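You operate a simulated robot arm through the tools that you are given. There is no shell and no other tool.

The job below is to be done with a simulated robot arm. You get a single attempt, and the scene is never put back.

Task
Raise the end stop and push the small white board against it.
Fine: lay both foam pads from the teal drawer on the board; close the drawer.
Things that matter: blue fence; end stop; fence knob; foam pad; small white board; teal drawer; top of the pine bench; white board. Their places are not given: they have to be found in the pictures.

It is judged by the outcome, as a careful person would: the job done as asked, and still so three seconds after it is handed in. It fails if anything else is knocked over, pushed out of place, dropped, spilled or broken.

Robot
A 6-joint arm with a two-finger parallel gripper, fixed in place. Base frame: the origin is on the floor under the middle of its stand, x ahead of it, y to its left, z up; the work surface is at about z = 880. Units: mm, rad, N and s.
With the tool pointing down near the work surface it reaches from about 580 to 940 mm from the base axis. Its first joint turns from -2.601 to 2.601 rad. Payload 3.43 kg.
The tool frame sits at the grasp point between the pads (the TCP): z along the fingers, y along the line on which they close. The tips reach 34 mm beyond it. Largest opening 128 mm; finger width 24, thickness 12; the body of the gripper, 48 by 130 mm, starts 96 mm behind the TCP.
Orientation is told as [roll, pitch, yaw] about the base's x, y, z axes, in that order, counted from this pose: with the fingers straight down and closing along the base's y, the tool's x points along the base's -x, its y along +y and its z along -z.

Tools
- The arm moves only by the tool jog_arm. Its argument "plan" is a list of rows, each an object (a shift or turn left out is 0, a gripper value left out holds the last) with "linear": the shift along the base's x, y, z in mm, a list of three; "rotation": the turn, a rotation vector about the base's x, y, z in rad, a list of three; "fingers": the finger opening in mm, from 0 to 128. In form: [{"linear": [x, y, z], "rotation": [wx, wy, wz], "fingers": fingers}, ...]. A call has 1 to 20 rows; each row shifts and turns the commanded pose from where the row before left it. Each row takes 0.2 s and may step no farther than 50 mm and 0.15 rad from the row before; otherwise, or with a gripper value out of range, the whole call is refused. A pose out of reach is approached as far as the arm can. The call stops where the force on the tool passes 80 N (or 10 N more than at its start, if that is more) or the arm is blocked; 0.2 s more then pass. The fingers move at their own pace (about 108 mm/s each) and stop on an object; they squeeze with about 27 N. The grip force told is the motor's: it shows also when the fingers shut on nothing. Time passes only in rows, and 0.2 s behind the last, so rows that do not move let the fingers close. It gives the time, the measured TCP pose, the force on the tool (base axes), the opening and the grip force at its end, in the units of the frame above (readings bear some noise), with the torque about the TCP (base axes, N m) and any sound that the robot's microphone picked up.
- Cameras (640 x 400 px; columns grow to the right, rows downward): "scene" is fixed at [400.4, 500.9, 1353.2]; the picture's right is [-0.62, -0.79, 0.00], its down [-0.57, 0.44, -0.70] and it looks along [0.55, -0.43, -0.72] (base axes); focal length 275 px, centre (320, 200). "wrist" rides on the gripper at [76, -11, -160] in the tool frame; the picture's right is [0.15, 0.99, 0.00], its down [-0.88, 0.13, -0.46] and it looks along [-0.45, 0.07, 0.89] (tool axes); focal length 234 px, centre (320, 200).
- camera(camera): a new picture of that camera. It takes no simulated time.
- move_column(by): slides the trunk up (or, below 0, down) by that many mm; the arm rides with it, the base frame stays. It gives what a move gives, with no picture.
- probe_pixels(camera, pixels): for up to 12 pixels [column, row] of the newest picture of that camera ("zoom" is the newest enlarged one), the place [x, y, z] in the base frame of the surface seen there, good to about 2 mm. It takes no simulated time.
- close_up(camera, box): a new picture of the part [left, top, right, bottom] of that camera's present view, enlarged. It takes no simulated time.
- sign_off(): hands the job in; it is judged then, once.

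Leave the gripper open and the arm clear of the work at the hand-in unless told otherwise.

The tools are called after "Request:" as a command line: name --argument value ..., lists and objects as JSON in quotes. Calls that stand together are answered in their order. jog_arm: Moves the arm, as the interface text tells. Its arguments: {"type":"object","properties":{"plan":{"type":"array","items":{"type":"object","properties":{"linear":{"type":"array","items":{"type":"number"}},"rotation":{"type":"array","items":{"type":"number"}},"fingers":{"type":"number"}}}}},"required":["plan"]} The other tools are called the same way: move_column (by) moves the trunk up or down; camera (camera) takes a picture; probe_pixels (camera, pixels) gives the place of the surface under pixels of a picture; close_up (camera, box) takes an enlarged picture of a part of a camera's view; sign_off () hands the job in.

At the start:

```text
time: 0.0
ee_pos: [741.6, 354.7, 1138.3]
tool_rot: [0.0, 0.001, 0.001]
force: [-0.7, -0.8, 0.3]
torque: [0.01, 0.0, 0.01]
grip_width: 128.0
grasp_force: 0.0
trunk travel left (down, up): [-650.0, 60.0]
```

scene: 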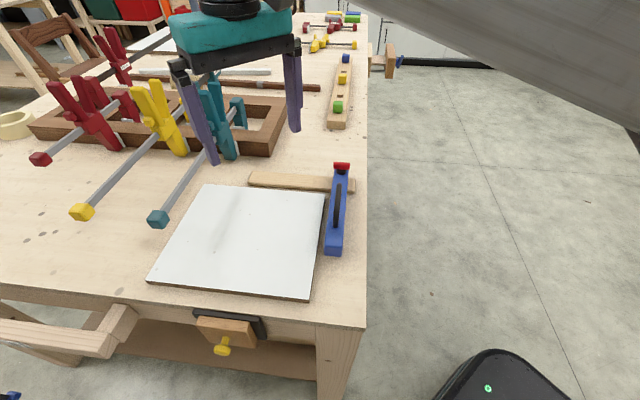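
wrist: 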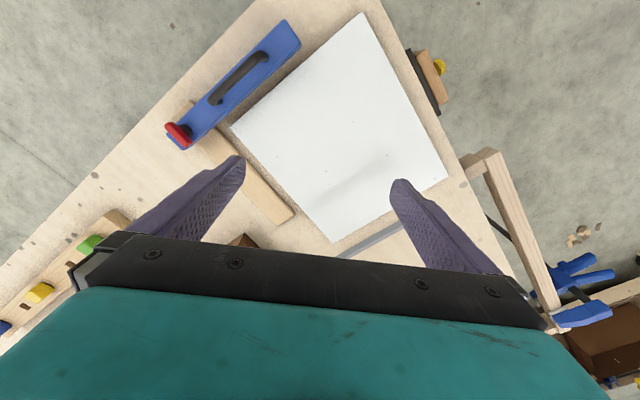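

I see a pine bench with a large white board, a blue fence with a red knob, a wooden strip next to it, and clamps. I'll look closer at several areas before anything moves.

Request:
close_up --camera "scene" --box '[140, 140, 380, 300]'

Request:
close_up --camera "scene" --box '[0, 0, 400, 200]'

Request:
close_up --camera "scene" --box '[0, 250, 380, 400]'

Request:
close_up --camera "wrist" --box '[100, 0, 500, 250]'

```text
2.50 times, centred on (260, 220) of scene
```

zoom: 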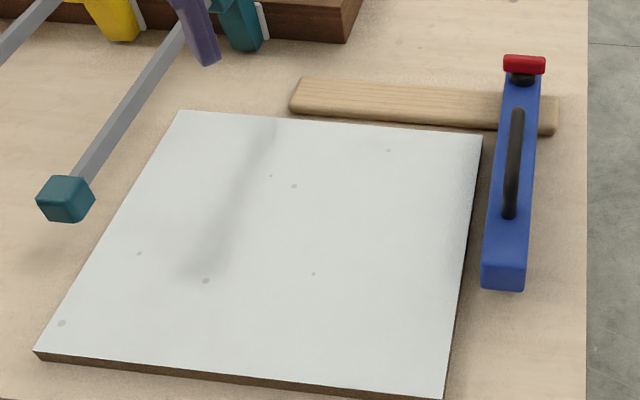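

```text
1.60 times, centred on (200, 100) of scene
```

zoom: 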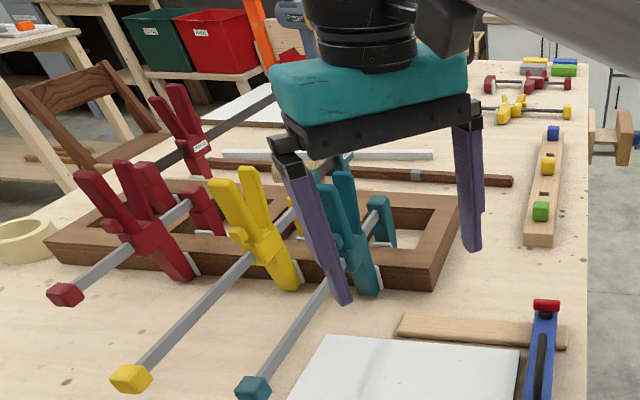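

```text
1.68 times, centred on (190, 325) of scene
```

zoom: 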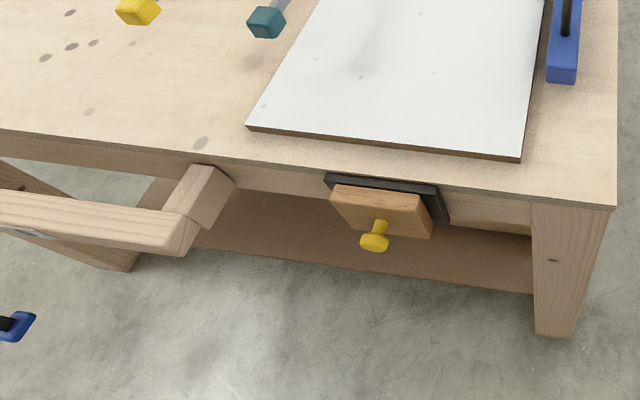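

```text
1.60 times, centred on (300, 125) of wrist
```

zoom: 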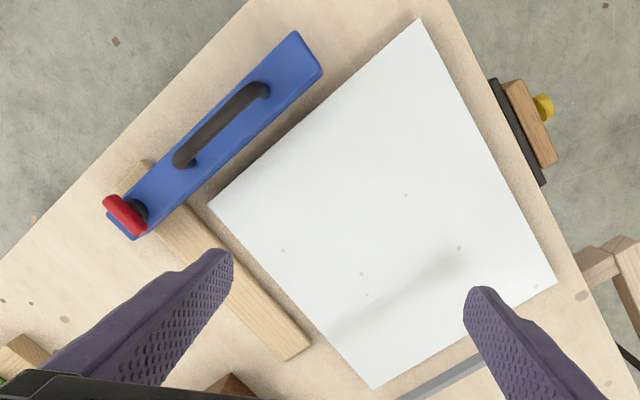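

I'll probe where the main features are: board corners, fence ends, knob, wooden strip, bench edges and the items behind.

Request:
camera --camera "scene"

Request:
probe_pixels --camera "scene" --pixels '[[207, 187], [325, 193], [309, 295], [153, 283], [341, 166], [335, 248], [252, 180], [352, 186], [365, 320], [5, 285], [228, 330], [365, 20]]'

Request:
probe_pixels --camera "scene" --pixels '[[338, 107], [343, 78], [346, 59], [385, 55], [330, 42], [352, 18], [150, 45], [90, 10], [135, 10], [222, 345], [20, 125], [115, 50]]'

```text
taken
```

scene: 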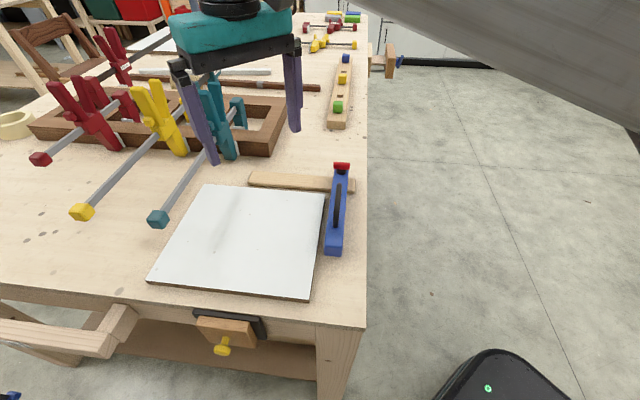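

```text
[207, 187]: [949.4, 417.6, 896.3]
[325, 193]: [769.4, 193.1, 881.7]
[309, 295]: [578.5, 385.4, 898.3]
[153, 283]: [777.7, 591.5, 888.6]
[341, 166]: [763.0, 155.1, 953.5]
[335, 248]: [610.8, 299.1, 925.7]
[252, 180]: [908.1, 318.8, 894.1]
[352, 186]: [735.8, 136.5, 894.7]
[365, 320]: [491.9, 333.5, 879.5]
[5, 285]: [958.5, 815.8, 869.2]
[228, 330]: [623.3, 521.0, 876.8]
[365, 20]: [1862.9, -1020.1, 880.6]
```

```text
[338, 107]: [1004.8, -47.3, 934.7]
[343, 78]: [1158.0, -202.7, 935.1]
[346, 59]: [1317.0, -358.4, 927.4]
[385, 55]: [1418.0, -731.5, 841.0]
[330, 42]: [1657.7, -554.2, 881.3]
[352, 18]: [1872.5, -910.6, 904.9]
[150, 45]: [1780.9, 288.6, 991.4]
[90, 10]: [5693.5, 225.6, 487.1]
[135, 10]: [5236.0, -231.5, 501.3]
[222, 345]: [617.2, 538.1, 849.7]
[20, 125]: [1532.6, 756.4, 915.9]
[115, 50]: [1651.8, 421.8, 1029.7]
```

The bench edge runs diagonally in the base frame (from about (492,333) to (1863,-1020)). I haven't found the teal drawer yet. I'll check the right part of the wrist view and the back of the scene.

Request:
close_up --camera "wrist" --box '[400, 150, 640, 400]'

Request:
close_up --camera "scene" --box '[240, 150, 380, 260]'

Request:
close_up --camera "scene" --box '[0, 280, 280, 400]'

Request:
close_up --camera "scene" --box '[0, 0, 200, 110]'

```text
1.60 times, centred on (520, 275) of wrist
```

zoom: 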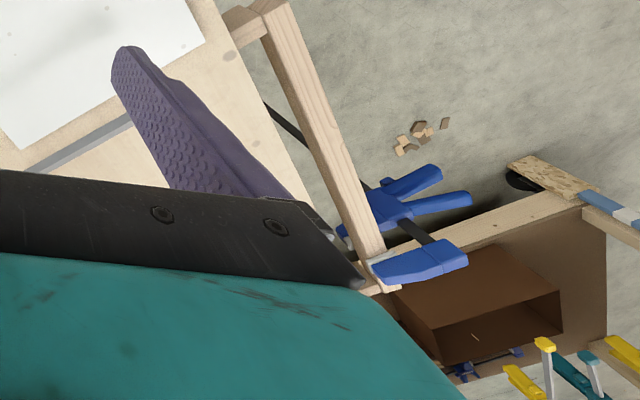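

```text
3.64 times, centred on (310, 205) of scene
```

zoom: 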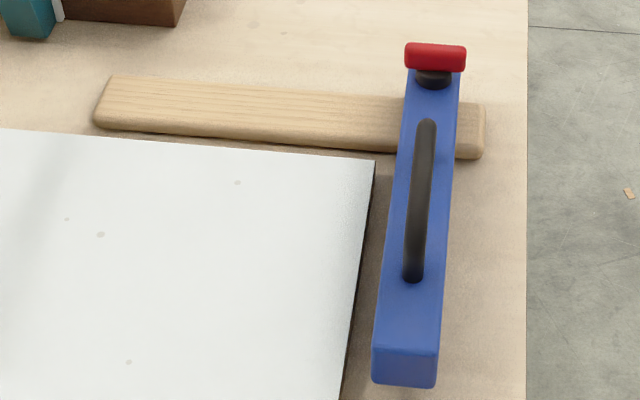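

```text
2.29 times, centred on (140, 340) of scene
```

zoom: 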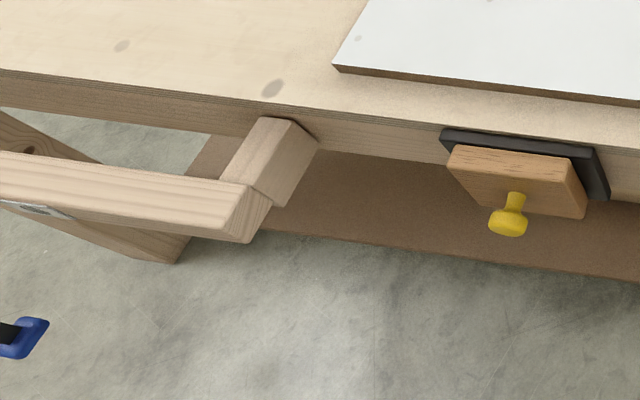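

```text
3.20 times, centred on (100, 55) of scene
```

zoom: 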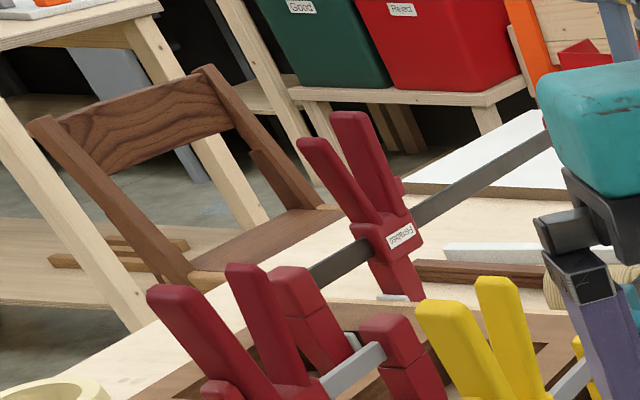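

The thing at scene (225,330), a wooden plate in a black frame with a yellow knob on the end face of the bench, may be the end stop. I'll move the wrist camera over the bench end to inspect it, keeping well above the surface.

Request:
jog_arm --plan '[{"linear": [-24, 29, -12], "rotation": [0, 0, -0.098]}, {"linear": [-24, 29, -12], "rotation": [0, 0, -0.098]}, {"linear": [-24, 29, -12], "rotation": [0, 0, -0.098]}, {"linear": [-24, 29, -12], "rotation": [0, 0, -0.098]}, {"linear": [-24, 29, -12], "rotation": [0, 0, -0.098]}, {"linear": [-24, 29, -12], "rotation": [0, 0, -0.098]}, {"linear": [-24, 29, -12], "rotation": [0, 0, -0.098]}, {"linear": [-24, 29, -12], "rotation": [0, 0, -0.098]}]'

Request:
camera --camera "wrist"

Request:
camera --camera "scene"

```text
time: 1.8
ee_pos: [550.3, 589.3, 1041.4]
tool_rot: [-0.002, 0.0, -0.787]
force: [0.4, 0.6, 0.2]
torque: [-0.02, -0.05, 0.01]
grip_width: 128.0
grasp_force: 0.2
trunk travel left (down, up): [-650.0, 60.0]
```

```text
taken
```

wrist: 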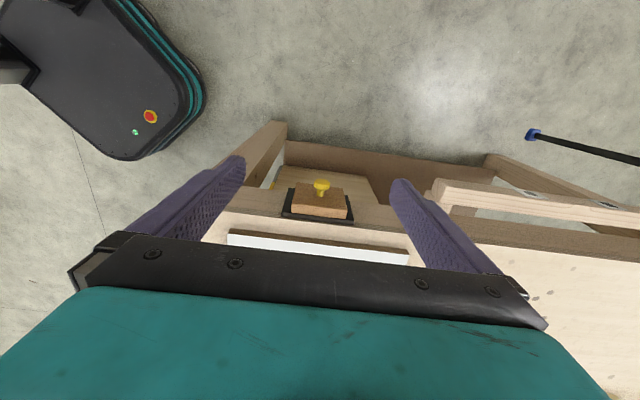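

```text
taken
```

scene: 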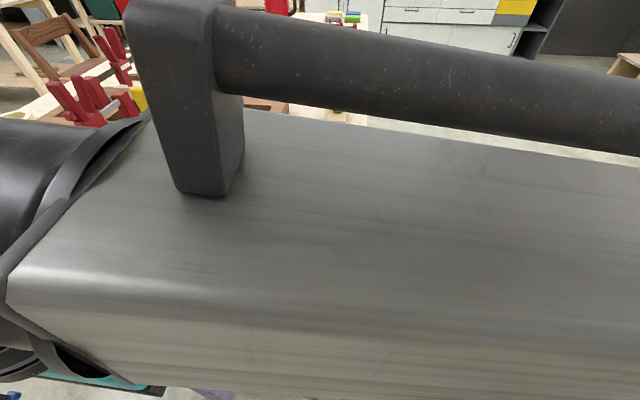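

Now I can see the knob device at wrist (320,195). I'll enlarge it and probe it.

Request:
close_up --camera "wrist" --box '[240, 150, 420, 270]'

Request:
probe_pixels --camera "wrist" --pixels '[[321, 184], [322, 192], [296, 194], [344, 195], [295, 209], [346, 212], [284, 214], [352, 222], [230, 236], [408, 252], [230, 225], [450, 245]]'

```text
3.33 times, centred on (330, 210) of wrist
```

zoom: 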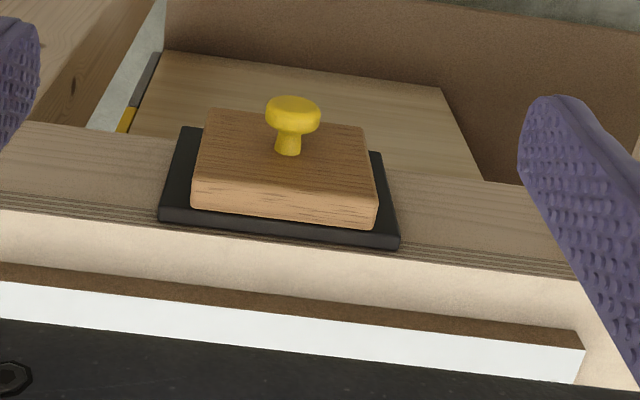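

```text
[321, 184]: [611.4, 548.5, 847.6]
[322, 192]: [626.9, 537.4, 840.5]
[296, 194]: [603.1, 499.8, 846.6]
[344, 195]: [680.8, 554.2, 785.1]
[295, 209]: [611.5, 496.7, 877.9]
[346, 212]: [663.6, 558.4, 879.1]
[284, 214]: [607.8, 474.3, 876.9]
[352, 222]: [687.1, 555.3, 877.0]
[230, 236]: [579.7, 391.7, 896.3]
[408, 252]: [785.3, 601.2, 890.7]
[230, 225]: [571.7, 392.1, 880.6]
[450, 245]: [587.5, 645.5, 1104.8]
```

That is clearly a sliding plate with a yellow knob in a black guide on the bench end face; its top is level with the bench top (z≈878). Next I'll look for the teal drawer on the bench's front face, facing the robot, by swinging the wrist camera there at a safe height.

Request:
jog_arm --plan '[{"linear": [12.2, -37.5, 3], "rotation": [0, 0, 0.131]}, {"linear": [12.2, -37.5, 3], "rotation": [0, 0, 0.131]}, {"linear": [12.2, -37.5, 3], "rotation": [0, 0, 0.131]}, {"linear": [12.2, -37.5, 3], "rotation": [0, 0, 0.131]}, {"linear": [12.2, -37.5, 3], "rotation": [0, 0, 0.131]}, {"linear": [12.2, -37.5, 3], "rotation": [0, 0, 0.131]}, {"linear": [12.2, -37.5, 3], "rotation": [0, 0, 0.131]}, {"linear": [12.2, -37.5, 3], "rotation": [0, 0, 0.131]}, {"linear": [12.2, -37.5, 3], "rotation": [0, 0, 0.131]}, {"linear": [12.2, -37.5, 3], "rotation": [0, 0, 0.131]}, {"linear": [12.2, -37.5, 3], "rotation": [0, 0, 0.131]}, {"linear": [12.2, -37.5, 3], "rotation": [0, 0, 0.131]}]'

Request:
camera --camera "wrist"

Request:
camera --camera "scene"

```text
time: 4.4
ee_pos: [694.4, 138.4, 1078.7]
tool_rot: [-0.001, -0.001, 0.79]
force: [0.5, -0.5, 0.3]
torque: [-0.01, -0.01, 0.02]
grip_width: 127.9
grasp_force: 0.1
trunk travel left (down, up): [-650.0, 60.0]
```

```text
taken
```

wrist: 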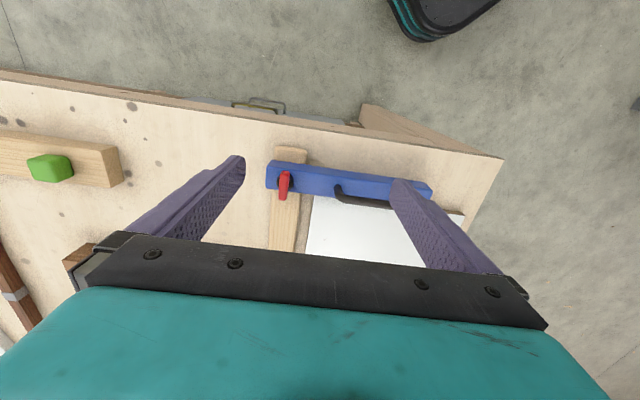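

```text
taken
```

scene: 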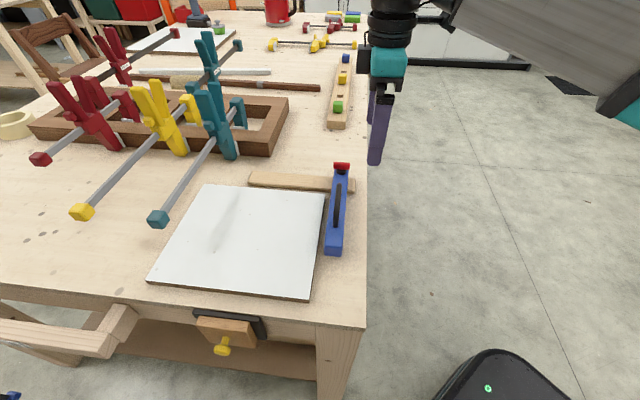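

At wrist (260,105) there's something like a drawer with a handle on the bench's front face. I'll zoom and probe.

Request:
close_up --camera "wrist" --box '[160, 60, 400, 210]'

Request:
probe_pixels --camera "wrist" --pixels '[[236, 103], [250, 99], [268, 100], [284, 105], [200, 101], [330, 118], [262, 108], [350, 122], [186, 100]]'

```text
2.67 times, centred on (280, 135) of wrist
```

zoom: 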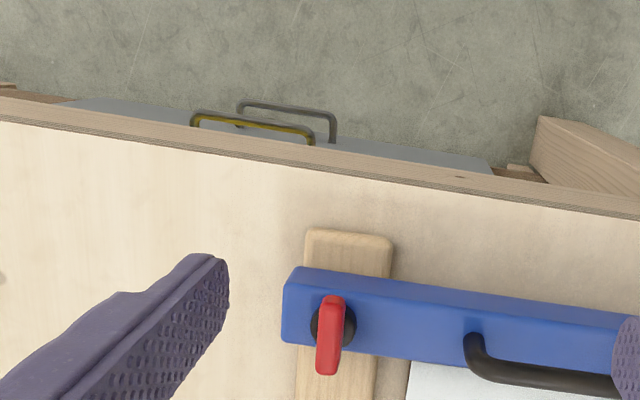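

```text
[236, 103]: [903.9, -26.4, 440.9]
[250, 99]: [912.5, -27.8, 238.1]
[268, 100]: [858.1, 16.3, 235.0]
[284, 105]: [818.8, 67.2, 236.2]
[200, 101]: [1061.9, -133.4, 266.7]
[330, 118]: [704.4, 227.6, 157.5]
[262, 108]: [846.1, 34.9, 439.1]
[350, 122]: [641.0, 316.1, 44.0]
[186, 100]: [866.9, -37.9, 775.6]
```

The drawer fronts are low under the bench: handle hits at z≈440 (yellow-ish) and z≈236 (grey), with fronts about u≈620 mm from the base toward the bench. I'll probe the robot's own foot to know its extents before lowering the trunk.

Request:
probe_pixels --camera "scene" --pixels '[[490, 355], [440, 397], [560, 392], [490, 390], [365, 330], [330, 390], [343, 330]]'

Request:
probe_pixels --camera "wrist" --pixels '[[420, 38], [390, 5], [490, 10], [360, 107], [500, 158]]'

```text
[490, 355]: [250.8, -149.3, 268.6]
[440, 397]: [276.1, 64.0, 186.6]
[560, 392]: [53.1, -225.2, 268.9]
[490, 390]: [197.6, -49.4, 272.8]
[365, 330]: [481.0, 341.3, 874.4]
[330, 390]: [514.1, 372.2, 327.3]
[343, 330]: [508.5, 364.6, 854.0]
```

```text
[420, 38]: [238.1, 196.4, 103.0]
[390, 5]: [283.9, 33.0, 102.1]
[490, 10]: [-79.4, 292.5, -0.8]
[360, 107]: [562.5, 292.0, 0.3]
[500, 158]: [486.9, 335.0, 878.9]
```

The robot's foot is low (top z≈270, within about 280 mm of the base). I'll back the arm off in front of the bench and tilt the tool 45° toward the bench front so the wrist camera faces the cabinet.

Request:
jog_arm --plan '[{"linear": [0, -40, 0]}, {"linear": [0, -40, 0]}, {"linear": [0, -40, 0], "rotation": [0.0931, -0.0919, 0]}, {"linear": [0, -40, 0], "rotation": [0.0931, -0.0919, 0]}, {"linear": [0, -40, 0], "rotation": [0.0931, -0.0919, 0]}, {"linear": [0, -40, 0], "rotation": [0.0931, -0.0919, 0]}, {"linear": [0, 0, 0], "rotation": [0.0931, -0.0919, 0]}, {"linear": [0, 0, 0], "rotation": [0.0931, -0.0919, 0]}]'

Request:
camera --camera "wrist"

Request:
camera --camera "scene"

```text
time: 6.2
ee_pos: [694.5, -103.0, 1077.7]
tool_rot: [0.0, -0.788, 0.789]
force: [-0.2, 0.5, 0.1]
torque: [-0.02, 0.04, -0.04]
grip_width: 127.8
grasp_force: 0.0
trunk travel left (down, up): [-650.0, 60.0]
```

```text
taken
```

wrist: 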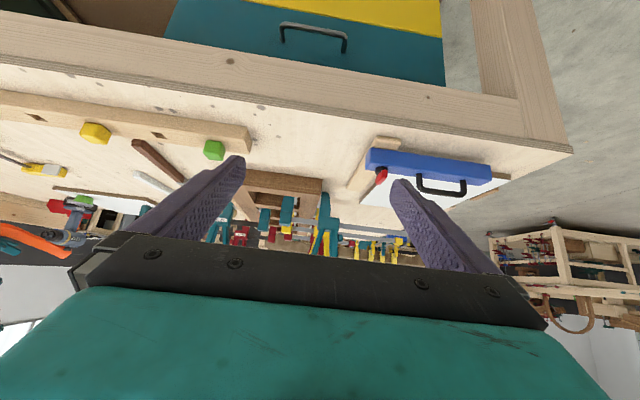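

```text
taken
```

scene: 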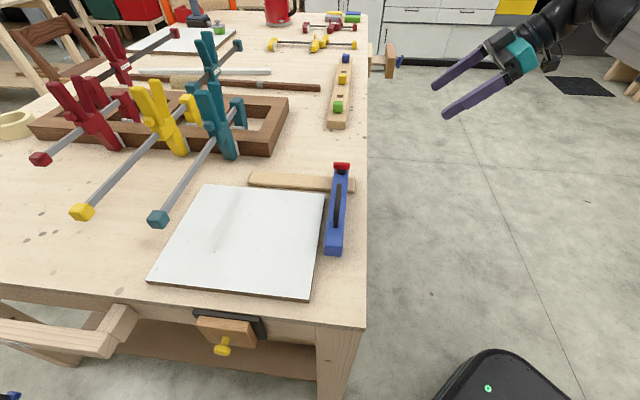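

The teal drawer shows at wrist (300,45), with its handle around (313,35) and a yellow drawer below it. I'll lower the trunk to get a straight-on view.

Request:
probe_pixels --camera "wrist" --pixels '[[283, 30], [313, 33], [345, 45], [175, 20], [440, 70], [440, 40], [250, 40], [380, 20], [250, 58], [490, 50]]'

Request:
move_column --by -300

Request:
camera --camera "wrist"

```text
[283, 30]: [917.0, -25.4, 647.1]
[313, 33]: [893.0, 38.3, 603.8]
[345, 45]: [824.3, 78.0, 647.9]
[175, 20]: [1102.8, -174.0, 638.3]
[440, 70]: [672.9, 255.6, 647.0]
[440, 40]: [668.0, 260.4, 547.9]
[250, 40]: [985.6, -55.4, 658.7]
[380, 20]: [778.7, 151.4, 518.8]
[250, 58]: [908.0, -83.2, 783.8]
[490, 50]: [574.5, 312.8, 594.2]
```

```text
time: 9.2
ee_pos: [695.1, -102.3, 779.5]
tool_rot: [0.002, -0.786, 0.789]
force: [-0.4, 0.8, 0.3]
torque: [0.02, -0.01, 0.0]
grip_width: 128.0
grasp_force: 0.2
trunk travel left (down, up): [-350.0, 360.0]
```

```text
taken
```

wrist: 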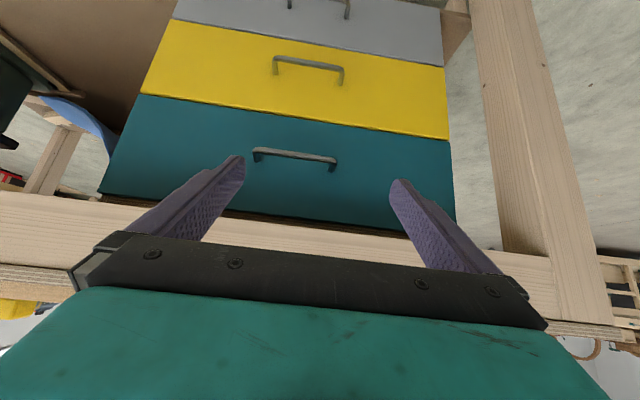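

Now I see three drawers: teal (top), yellow, grey. I'll zoom in on the teal one and probe its handle and front.

Request:
close_up --camera "wrist" --box '[90, 80, 470, 260]'

Request:
probe_pixels --camera "wrist" --pixels '[[256, 150], [295, 154], [334, 160], [256, 160], [334, 169], [140, 97], [450, 145], [108, 190], [452, 215], [300, 185], [300, 120], [270, 151]]'

Request:
probe_pixels --camera "wrist" --pixels '[[30, 220], [560, 280], [30, 200], [300, 200], [320, 155], [283, 153], [300, 224], [520, 260], [480, 220], [520, 180]]'

```text
1.68 times, centred on (280, 170) of wrist
```

zoom: 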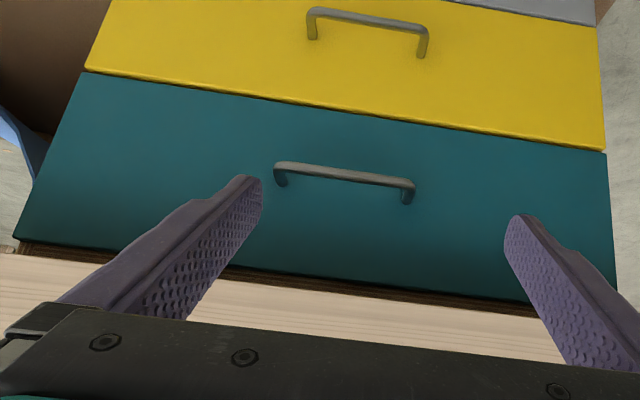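

```text
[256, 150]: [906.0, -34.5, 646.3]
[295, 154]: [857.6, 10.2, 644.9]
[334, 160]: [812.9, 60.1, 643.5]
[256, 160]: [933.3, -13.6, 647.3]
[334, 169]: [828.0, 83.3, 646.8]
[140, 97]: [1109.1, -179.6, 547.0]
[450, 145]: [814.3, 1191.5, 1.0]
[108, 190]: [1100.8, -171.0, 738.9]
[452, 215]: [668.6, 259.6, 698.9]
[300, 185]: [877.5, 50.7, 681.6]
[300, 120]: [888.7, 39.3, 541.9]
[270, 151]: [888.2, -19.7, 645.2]
```

```text
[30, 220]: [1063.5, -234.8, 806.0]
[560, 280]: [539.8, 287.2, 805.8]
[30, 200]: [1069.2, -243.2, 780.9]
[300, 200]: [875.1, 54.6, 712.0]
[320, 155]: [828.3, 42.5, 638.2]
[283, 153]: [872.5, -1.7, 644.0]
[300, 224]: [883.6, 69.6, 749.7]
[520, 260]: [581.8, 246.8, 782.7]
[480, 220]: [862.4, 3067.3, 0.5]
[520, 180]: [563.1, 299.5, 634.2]
```

Drawer geometry in bench coordinates (u pointing from the robot to the bench, v to the left): the teal front sits at u≈652, z 547–740, and the handle bar is at u≈610, z≈645, v≈-669 to -536. I'll lower the trunk to handle height, then bring the tool horizontal facing the drawer, at a standoff.

Request:
move_column --by -134

Request:
jog_arm --plan '[{"linear": [15, 12, 0], "rotation": [0.0931, -0.0919, 0]}, {"linear": [15, 12, 0], "rotation": [0.0931, -0.0919, 0]}, {"linear": [15, 12, 0], "rotation": [0.0931, -0.0919, 0]}, {"linear": [15, 12, 0], "rotation": [0.0931, -0.0919, 0]}, {"linear": [15, 12, 0], "rotation": [0.0931, -0.0919, 0]}, {"linear": [15, 12, 0], "rotation": [0.0931, -0.0919, 0]}]'

Request:
camera --camera "wrist"

Request:
camera --camera "scene"

```text
time: 10.8
ee_pos: [693.4, -103.2, 643.7]
tool_rot: [0.002, -0.787, 0.789]
force: [0.5, -0.3, 0.6]
torque: [-0.01, 0.0, 0.03]
grip_width: 127.8
grasp_force: 0.1
trunk travel left (down, up): [-216.0, 494.0]
```

```text
time: 12.2
ee_pos: [784.1, -30.2, 643.9]
tool_rot: [2.408, -1.569, -1.619]
force: [0.3, -0.2, -0.5]
torque: [-0.04, 0.04, 0.0]
grip_width: 127.7
grasp_force: 0.1
trunk travel left (down, up): [-216.0, 494.0]
```

```text
taken
```

wrist: 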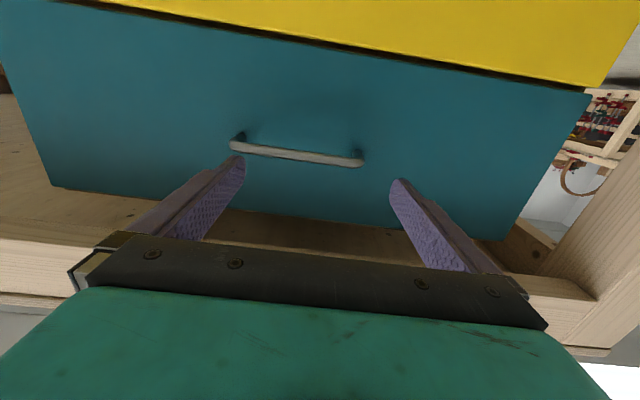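

```text
taken
```

scene: 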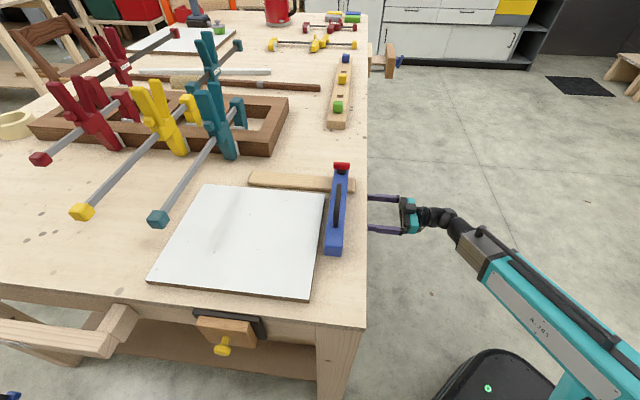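

The tool is horizontal, facing the drawer, TCP at u≈529. I'll re-probe the handle bar from here.

Request:
probe_pixels --camera "wrist" --pixels '[[232, 146], [250, 149], [275, 153], [298, 156], [325, 159], [350, 162], [361, 162], [298, 130], [298, 180], [200, 150], [400, 160], [237, 138]]'

Request:
close_up --camera "wrist" --box '[200, 110, 400, 235]'

```text
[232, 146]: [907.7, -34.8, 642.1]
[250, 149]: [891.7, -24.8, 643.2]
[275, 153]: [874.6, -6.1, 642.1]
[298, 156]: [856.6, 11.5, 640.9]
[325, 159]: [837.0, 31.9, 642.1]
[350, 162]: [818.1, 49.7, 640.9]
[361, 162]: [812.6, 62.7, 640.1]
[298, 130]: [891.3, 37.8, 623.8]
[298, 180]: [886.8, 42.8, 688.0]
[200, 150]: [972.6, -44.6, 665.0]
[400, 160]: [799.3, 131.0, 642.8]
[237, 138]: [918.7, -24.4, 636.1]
```

```text
3.20 times, centred on (300, 172) of wrist
```

zoom: 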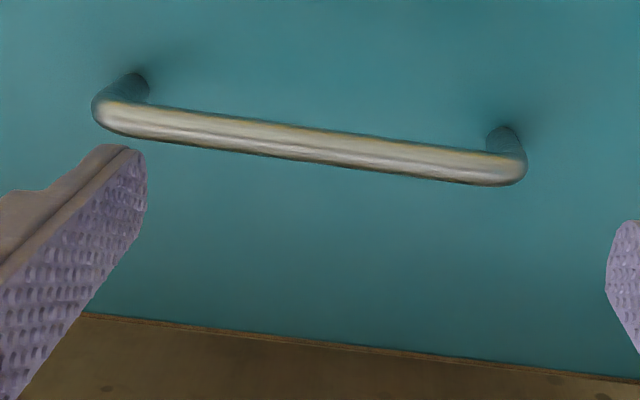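

The handle bar centre is about at (859, 13, 643.5), running along the bench direction. I'll roll the tool 90° about its axis so the fingers close vertically, set the opening to about 56 mm and centre on the bar, still at a standoff.

Request:
jog_arm --plan '[{"linear": [1.3, -1.3, 0], "rotation": [0.0926, 0.0926, 0], "fingers": 56}, {"linear": [1.3, -1.3, 0], "rotation": [0.0926, 0.0926, 0]}, {"linear": [1.3, -1.3, 0], "rotation": [0.0926, 0.0926, 0]}, {"linear": [1.3, -1.3, 0], "rotation": [0.0926, 0.0926, 0]}, {"linear": [1.3, -1.3, 0], "rotation": [0.0926, 0.0926, 0]}, {"linear": [1.3, -1.3, 0], "rotation": [0.0926, 0.0926, 0]}, {"linear": [1.3, -1.3, 0], "rotation": [0.0926, 0.0926, 0]}, {"linear": [1.3, -1.3, 0], "rotation": [0.0926, 0.0926, 0]}, {"linear": [1.3, -1.3, 0], "rotation": [0.0926, 0.0926, 0]}, {"linear": [1.3, -1.3, 0], "rotation": [0.0926, 0.0926, 0]}, {"linear": [1.3, -1.3, 0], "rotation": [0.0926, 0.0926, 0]}, {"linear": [1.3, -1.3, 0], "rotation": [0.0926, 0.0926, 0]}]'

Request:
camera --camera "wrist"

Request:
camera --camera "scene"

```text
time: 14.8
ee_pos: [800.8, -46.4, 644.1]
tool_rot: [1.577, 0.004, -0.787]
force: [-0.2, 0.4, 0.4]
torque: [0.0, 0.03, -0.02]
grip_width: 55.8
grasp_force: 0.1
trunk travel left (down, up): [-216.0, 494.0]
```

```text
taken
```

wrist: 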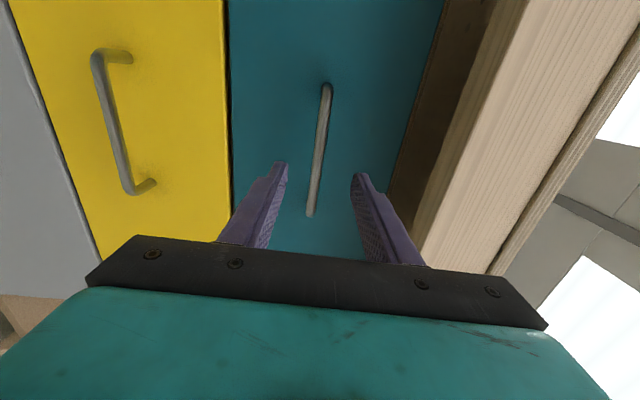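

```text
taken
```

scene: 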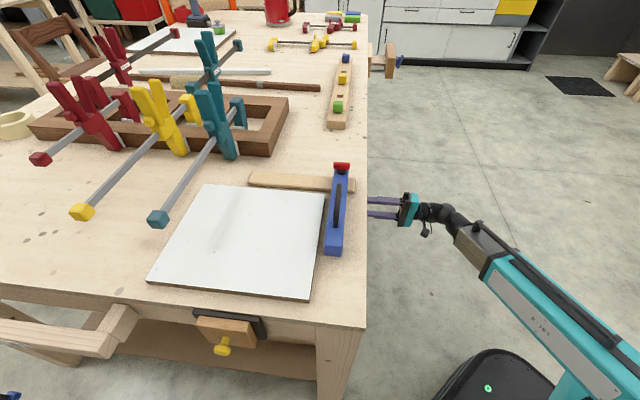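

The handle bar lies between the fingers. I'll advance 75 mm along the tool axis and close on the bar.

Request:
jog_arm --plan '[{"linear": [18, 18, 0]}, {"linear": [18, 18, 0]}, {"linear": [17.5, 17.5, 0]}, {"linear": [0, 0, 0]}]'

Request:
jog_arm --plan '[{"fingers": 0}, {"fingers": 0}, {"fingers": 0}, {"fingers": 0}]'

Request:
camera --camera "wrist"

```text
time: 15.8
ee_pos: [852.8, 7.7, 644.5]
tool_rot: [1.576, 0.004, -0.786]
force: [0.2, 0.5, -0.1]
torque: [0.02, 0.0, 0.01]
grip_width: 56.1
grasp_force: 0.1
trunk travel left (down, up): [-216.0, 494.0]
```

```text
time: 16.8
ee_pos: [854.6, 6.8, 643.7]
tool_rot: [1.574, 0.003, -0.782]
force: [-5.9, -0.2, -11.2]
torque: [-0.36, -0.12, -0.39]
grip_width: 11.7
grasp_force: 44.2
trunk travel left (down, up): [-216.0, 494.0]
```

```text
taken
```

wrist: 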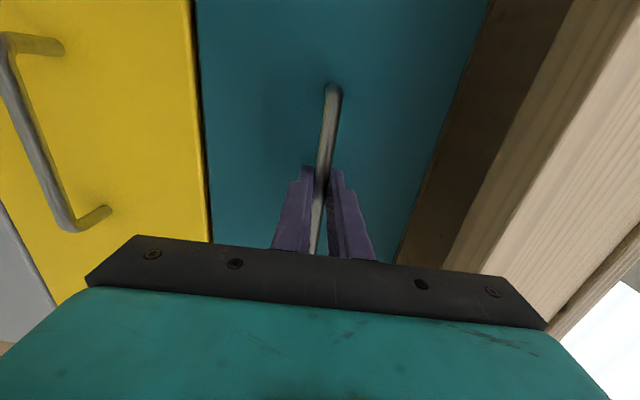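

The bar is gripped (11.7 mm). Now I'll pull the drawer straight out along (-0.707,-0.707), first 100 mm.

Request:
jog_arm --plan '[{"linear": [-10, -10, 0]}, {"linear": [-15, -15, 0]}, {"linear": [-15, -15, 0]}, {"linear": [-15, -15, 0]}, {"linear": [-15, -15, 0]}]'

Request:
camera --camera "wrist"

Request:
camera --camera "scene"

```text
time: 18.0
ee_pos: [782.3, -63.7, 642.1]
tool_rot: [1.574, 0.004, -0.785]
force: [-1.0, -1.0, -18.4]
torque: [-0.34, -0.1, 0.76]
grip_width: 11.6
grasp_force: 45.0
trunk travel left (down, up): [-216.0, 494.0]
```

```text
taken
```

wrist: 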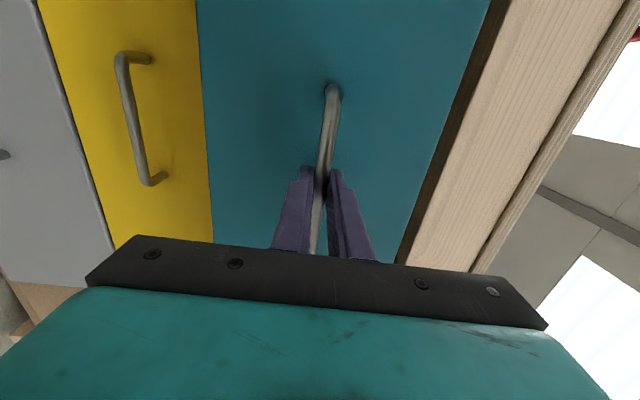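

```text
taken
```

scene: 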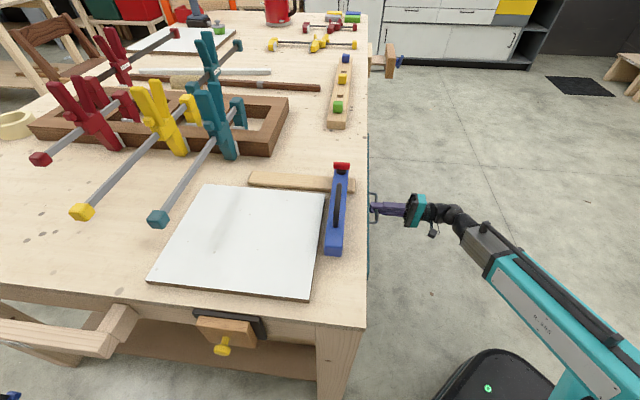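

The drawer follows: it is 100 mm out. I'll keep pulling 200 mm, easing down 1.5 mm to relieve the small vertical load.

Request:
jog_arm --plan '[{"linear": [-10, -10, -1.5]}, {"linear": [-15, -15, 0]}, {"linear": [-15, -15, 0]}, {"linear": [-15, -15, 0]}, {"linear": [-15, -15, 0]}, {"linear": [-15, -15, 0]}, {"linear": [-15, -15, 0]}, {"linear": [-15, -15, 0]}, {"linear": [-15, -15, 0]}, {"linear": [-12, -12, 0]}]'

Request:
camera --camera "wrist"

Request:
camera --camera "scene"

```text
time: 20.2
ee_pos: [641.2, -205.4, 642.0]
tool_rot: [1.577, 0.007, -0.787]
force: [15.7, -1.0, -11.7]
torque: [-0.4, -0.23, -0.44]
grip_width: 12.0
grasp_force: 44.8
trunk travel left (down, up): [-216.0, 494.0]
```

```text
taken
```

wrist: 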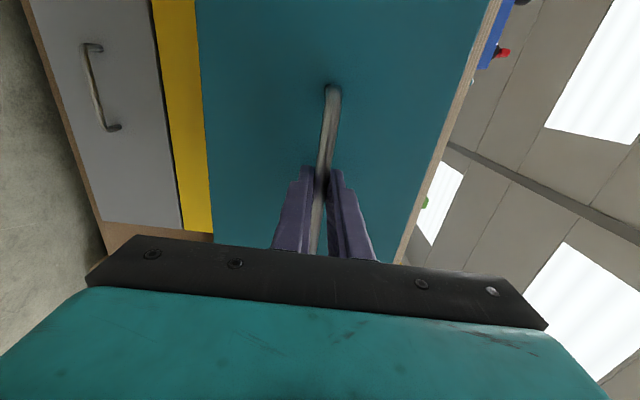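

```text
taken
```

scene: 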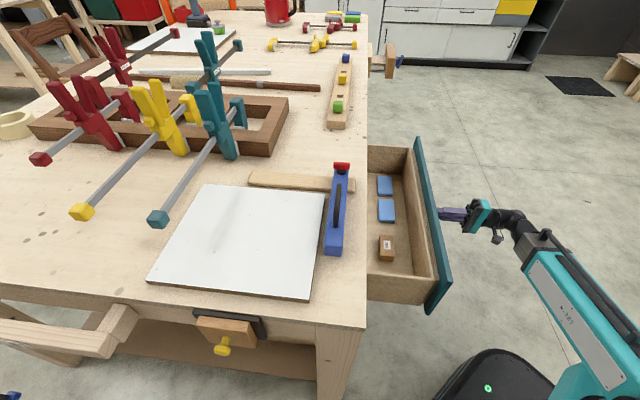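

The drawer is open about 300 mm, and I see two blue pads at scene (384,186) and (386,211) plus a small brown box at (387,248). I'll zoom and probe.

Request:
close_up --camera "scene" --box '[350, 130, 460, 310]'

Request:
probe_pixels --camera "scene" --pixels '[[378, 177], [390, 177], [379, 194], [391, 194], [379, 201], [391, 201], [381, 220], [394, 220], [384, 186], [386, 211], [387, 248], [400, 180]]'

Request:
probe_pixels --camera "scene" --pixels '[[375, 160], [370, 186], [380, 237], [394, 238], [380, 258], [393, 260], [418, 165], [432, 270], [411, 152], [430, 278], [390, 290], [385, 230]]'

```text
2.22 times, centred on (405, 220) of scene
```

zoom: 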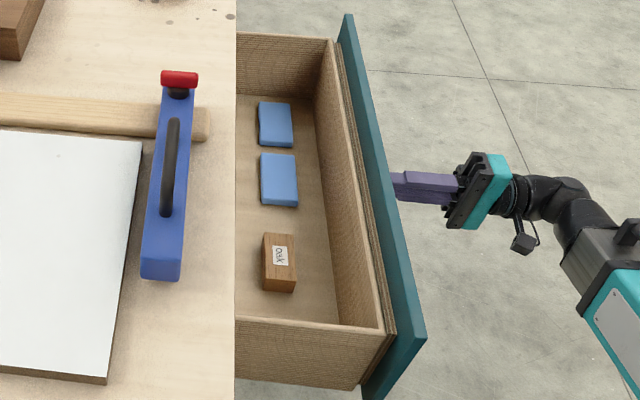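

```text
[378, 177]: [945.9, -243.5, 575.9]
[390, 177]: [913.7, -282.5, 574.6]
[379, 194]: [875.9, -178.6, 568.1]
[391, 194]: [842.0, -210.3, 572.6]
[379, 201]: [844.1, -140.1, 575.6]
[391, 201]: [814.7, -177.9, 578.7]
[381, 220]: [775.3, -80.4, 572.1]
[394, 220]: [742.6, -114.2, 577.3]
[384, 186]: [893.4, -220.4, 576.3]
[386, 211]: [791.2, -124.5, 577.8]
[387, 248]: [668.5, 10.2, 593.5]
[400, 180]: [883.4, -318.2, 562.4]
```

```text
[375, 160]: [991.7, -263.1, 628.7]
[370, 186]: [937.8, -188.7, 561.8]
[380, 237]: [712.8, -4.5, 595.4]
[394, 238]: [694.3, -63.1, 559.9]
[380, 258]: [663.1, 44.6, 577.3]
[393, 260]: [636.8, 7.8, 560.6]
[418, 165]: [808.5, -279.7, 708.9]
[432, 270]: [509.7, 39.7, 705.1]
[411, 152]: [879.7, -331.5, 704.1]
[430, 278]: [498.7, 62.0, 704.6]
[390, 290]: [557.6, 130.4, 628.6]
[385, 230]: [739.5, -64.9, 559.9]
```

Drawer floor z≈561; pads are about 95×50×15 mm, centred near (893,-220) and (791,-124), long side along the drawer's width. I'll leave the drawer open, release the handle and back off, then go do the end stop first.

Request:
jog_arm --plan '[{"fingers": 60}, {"fingers": 60}, {"fingers": 60}]'

Request:
jog_arm --plan '[{"linear": [-15, -15, 0]}, {"linear": [-15, -15, 0]}, {"linear": [-15, -15, 0]}]'

Request:
camera --camera "wrist"

Request:
camera --camera "scene"

```text
time: 21.0
ee_pos: [639.6, -205.2, 643.5]
tool_rot: [1.577, 0.003, -0.784]
force: [1.3, -0.5, -0.5]
torque: [-0.03, -0.02, -0.01]
grip_width: 60.0
grasp_force: 0.0
trunk travel left (down, up): [-216.0, 494.0]
```

```text
time: 21.8
ee_pos: [597.5, -250.5, 642.8]
tool_rot: [1.576, 0.005, -0.785]
force: [0.0, 0.5, -0.6]
torque: [-0.02, 0.01, 0.0]
grip_width: 60.0
grasp_force: 0.0
trunk travel left (down, up): [-216.0, 494.0]
```

```text
taken
```

wrist: 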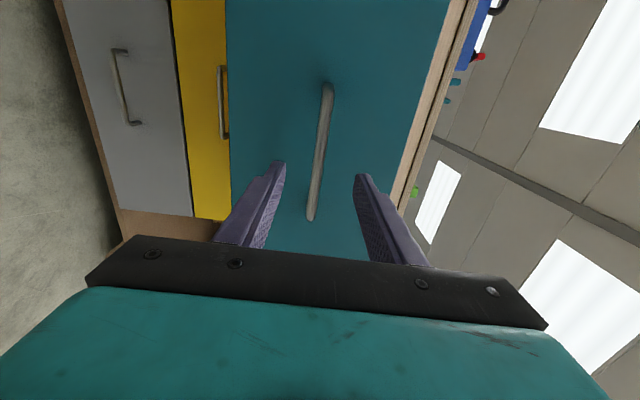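

```text
taken
```

scene: 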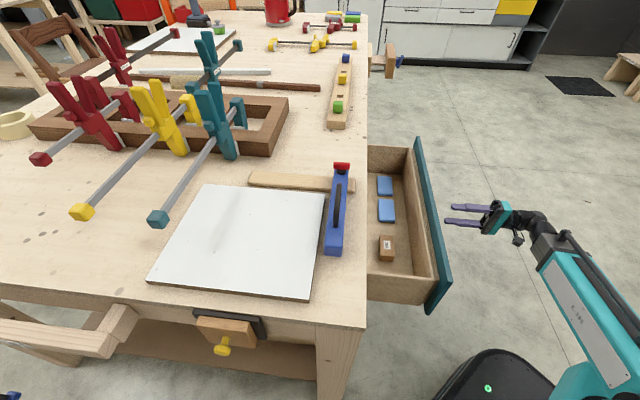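

Clear of the handle. I'll raise the trunk back to its original height, then swing the arm over to the bench end with the tool pointing down, fingers closing along the bench-depth direction, above the yellow knob.

Request:
move_column --by 434

Request:
jog_arm --plan '[{"linear": [12, 45, 0], "rotation": [-0.0926, 0.0926, 0]}, {"linear": [12, 45, 0], "rotation": [-0.0926, 0.0926, 0]}, {"linear": [12, 45, 0], "rotation": [-0.0926, 0.0926, 0]}, {"linear": [12, 45, 0], "rotation": [-0.0926, 0.0926, 0]}, {"linear": [12, 45, 0], "rotation": [-0.0926, 0.0926, 0]}, {"linear": [12, 45, 0], "rotation": [-0.0926, 0.0926, 0]}, {"linear": [12, 45, 0], "rotation": [-0.0926, 0.0926, 0]}, {"linear": [12, 45, 0], "rotation": [-0.0926, 0.0926, 0]}, {"linear": [0, 45, 0], "rotation": [-0.0926, 0.0926, 0]}, {"linear": [0, 45, 0], "rotation": [-0.0926, 0.0926, 0]}, {"linear": [-12, 45, 0], "rotation": [-0.0926, 0.0926, 0]}, {"linear": [-12, 45, 0], "rotation": [-0.0926, 0.0926, 0]}, {"linear": [-12, 45, 0]}, {"linear": [-12, 45, 0]}, {"linear": [-12, 45, 0]}, {"linear": [-12, 45, 0]}]'

Request:
camera --camera "wrist"

```text
refused: 434 is not a number from -400 to 400
```

```text
time: 23.8
ee_pos: [711.3, 103.6, 640.2]
tool_rot: [0.456, -0.004, -0.796]
force: [-5.1, -2.7, -3.5]
torque: [0.24, -0.65, 0.14]
grip_width: 59.8
grasp_force: 0.0
out of reach, approached as far as the arm can: row 3, 4
trunk travel left (down, up): [-216.0, 494.0]
stopped in row 9: the force on the tool passed its limit at 110 N (the readings are from after the stop); the commanded pose is now the measured one
```

```text
taken
```

wrist: 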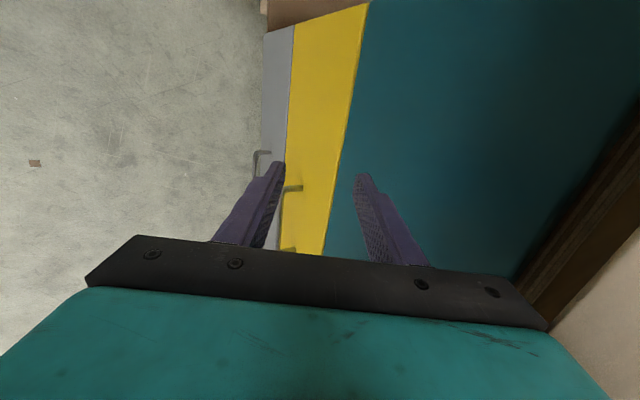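

The trunk lift was refused (400 mm limit per call) and the swing then ran at low height and hit something. I stop here and assess with the cameras before moving.

Request:
camera --camera "scene"

Request:
close_up --camera "scene" --box '[340, 120, 500, 320]'

Request:
close_up --camera "wrist" --box '[180, 0, 640, 300]'

Request:
probe_pixels --camera "wrist" --pixels '[[450, 50], [400, 150], [600, 50], [330, 50], [280, 60], [290, 188], [265, 155], [540, 250], [500, 200], [430, 230]]'

```text
taken
```

scene: 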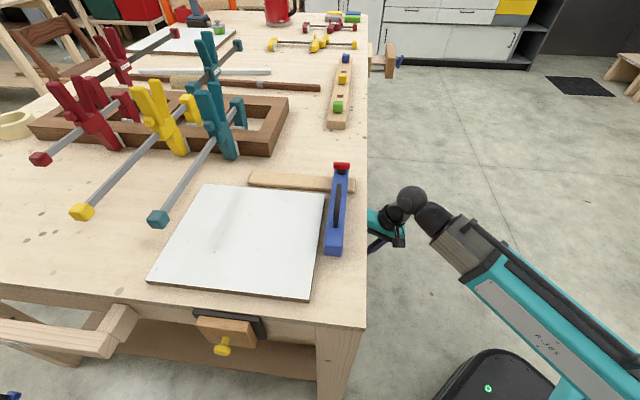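

```text
2.00 times, centred on (420, 220) of scene
```

zoom: 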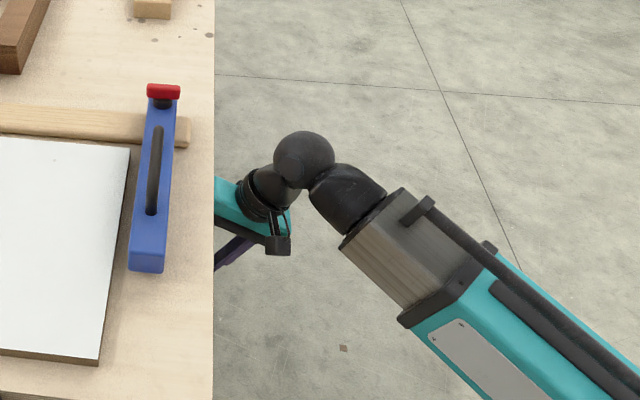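

```text
1.33 times, centred on (410, 150) of wrist
```

zoom: 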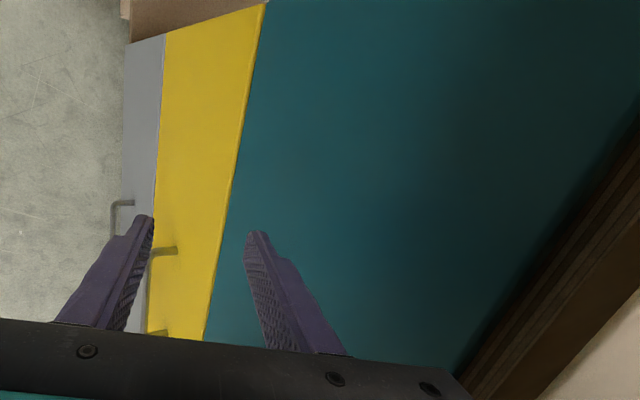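

```text
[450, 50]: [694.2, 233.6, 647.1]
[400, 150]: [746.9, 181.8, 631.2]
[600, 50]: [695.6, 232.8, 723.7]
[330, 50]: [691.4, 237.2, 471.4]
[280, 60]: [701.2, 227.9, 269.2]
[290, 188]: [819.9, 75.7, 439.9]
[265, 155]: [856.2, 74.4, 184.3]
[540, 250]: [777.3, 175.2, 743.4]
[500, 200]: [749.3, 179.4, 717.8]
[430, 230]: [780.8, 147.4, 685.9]
```

The gripper pushed the drawer shut again (front back at u≈656) and stopped against it; nothing looks displaced on the bench. I'll back the gripper away from the bench in small steps, clear of the handle.

Request:
jog_arm --plan '[{"linear": [-8, -12, 0]}, {"linear": [-8, -20, 0]}, {"linear": [0, -30, 0]}, {"linear": [0, -40, 0]}, {"linear": [0, -40, 0]}]'

Request:
camera --camera "scene"

Request:
camera --camera "wrist"

```text
time: 24.9
ee_pos: [695.1, -40.1, 640.5]
tool_rot: [0.456, -0.002, -0.796]
force: [0.2, -0.1, -0.5]
torque: [-0.06, -0.03, -0.07]
grip_width: 60.2
grasp_force: 0.2
trunk travel left (down, up): [-216.0, 494.0]
```

```text
taken
```

scene: 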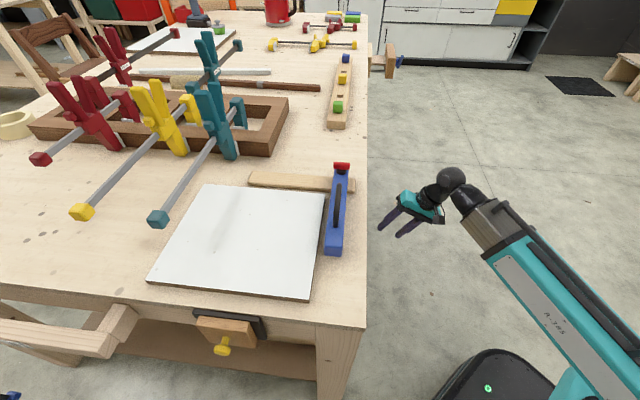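

```text
taken
```

wrist: 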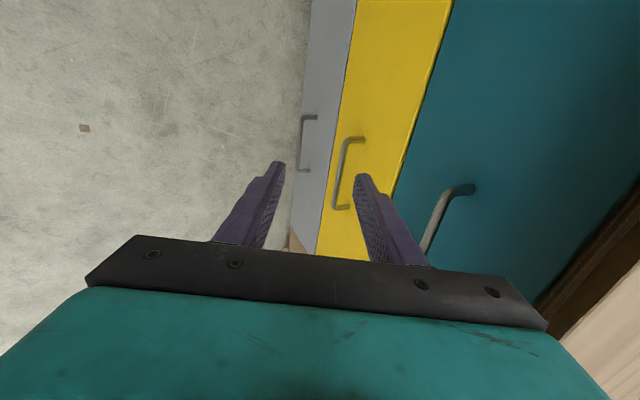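

Clear now; the bench items appear unchanged. I'll raise the trunk 400 mm (the call limit) and check.

Request:
move_column --by 400

Request:
probe_pixels --camera "scene" --pixels '[[207, 187], [309, 295], [153, 283], [341, 166], [335, 248], [252, 180], [352, 186], [365, 320]]'

```text
time: 28.8
ee_pos: [694.9, -37.9, 1040.9]
tool_rot: [0.454, -0.002, -0.798]
force: [0.2, -0.6, -0.9]
torque: [0.0, 0.02, 0.02]
grip_width: 60.2
grasp_force: 0.1
trunk travel left (down, up): [-616.0, 94.0]
```

```text
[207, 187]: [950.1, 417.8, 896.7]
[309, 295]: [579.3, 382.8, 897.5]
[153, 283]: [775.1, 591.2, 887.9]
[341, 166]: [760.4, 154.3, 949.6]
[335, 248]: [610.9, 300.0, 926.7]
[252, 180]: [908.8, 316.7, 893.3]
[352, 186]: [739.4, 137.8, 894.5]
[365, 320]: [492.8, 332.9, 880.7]
```

All reference points are unchanged (within noise), so the bench and things on it did not move. Now I'll lift a bit, straighten the tool to vertical and swing over to above the yellow knob at safe height.

Request:
jog_arm --plan '[{"linear": [0, 0, 25], "rotation": [-0.0803, 0.0803, 0]}, {"linear": [0, 0, 25], "rotation": [-0.0803, 0.0803, 0]}, {"linear": [0, 30, 10], "rotation": [-0.0803, 0.0803, 0]}, {"linear": [0, 40, 0], "rotation": [-0.0803, 0.0803, 0]}, {"linear": [0, 45, 0]}, {"linear": [0, 45, 0]}, {"linear": [0, 45, 0]}, {"linear": [0, 45, 0]}, {"linear": [0, 45, 0]}, {"linear": [-10, 45, 0]}, {"linear": [-15, 45, 0]}, {"linear": [-15, 45, 0]}, {"linear": [-15, 45, 0]}, {"linear": [-15, 45, 0]}, {"linear": [-15, 40, 0]}, {"linear": [0, 30, 0]}]'

Request:
camera --camera "wrist"

```text
time: 32.2
ee_pos: [610.0, 551.5, 1101.2]
tool_rot: [0.0, -0.006, -0.793]
force: [0.4, -0.1, 0.7]
torque: [-0.03, -0.01, -0.03]
grip_width: 59.8
grasp_force: 0.0
trunk travel left (down, up): [-616.0, 94.0]
```

```text
taken
```

wrist: 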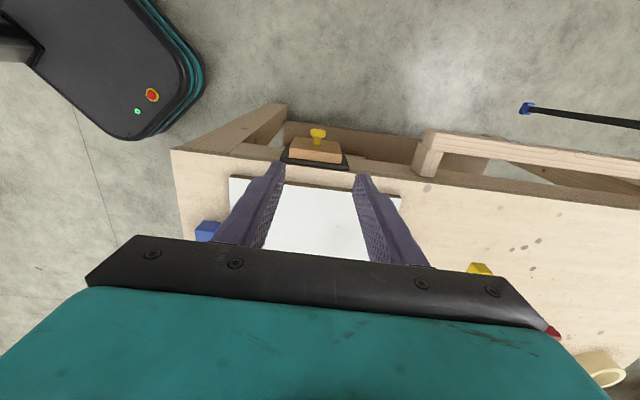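

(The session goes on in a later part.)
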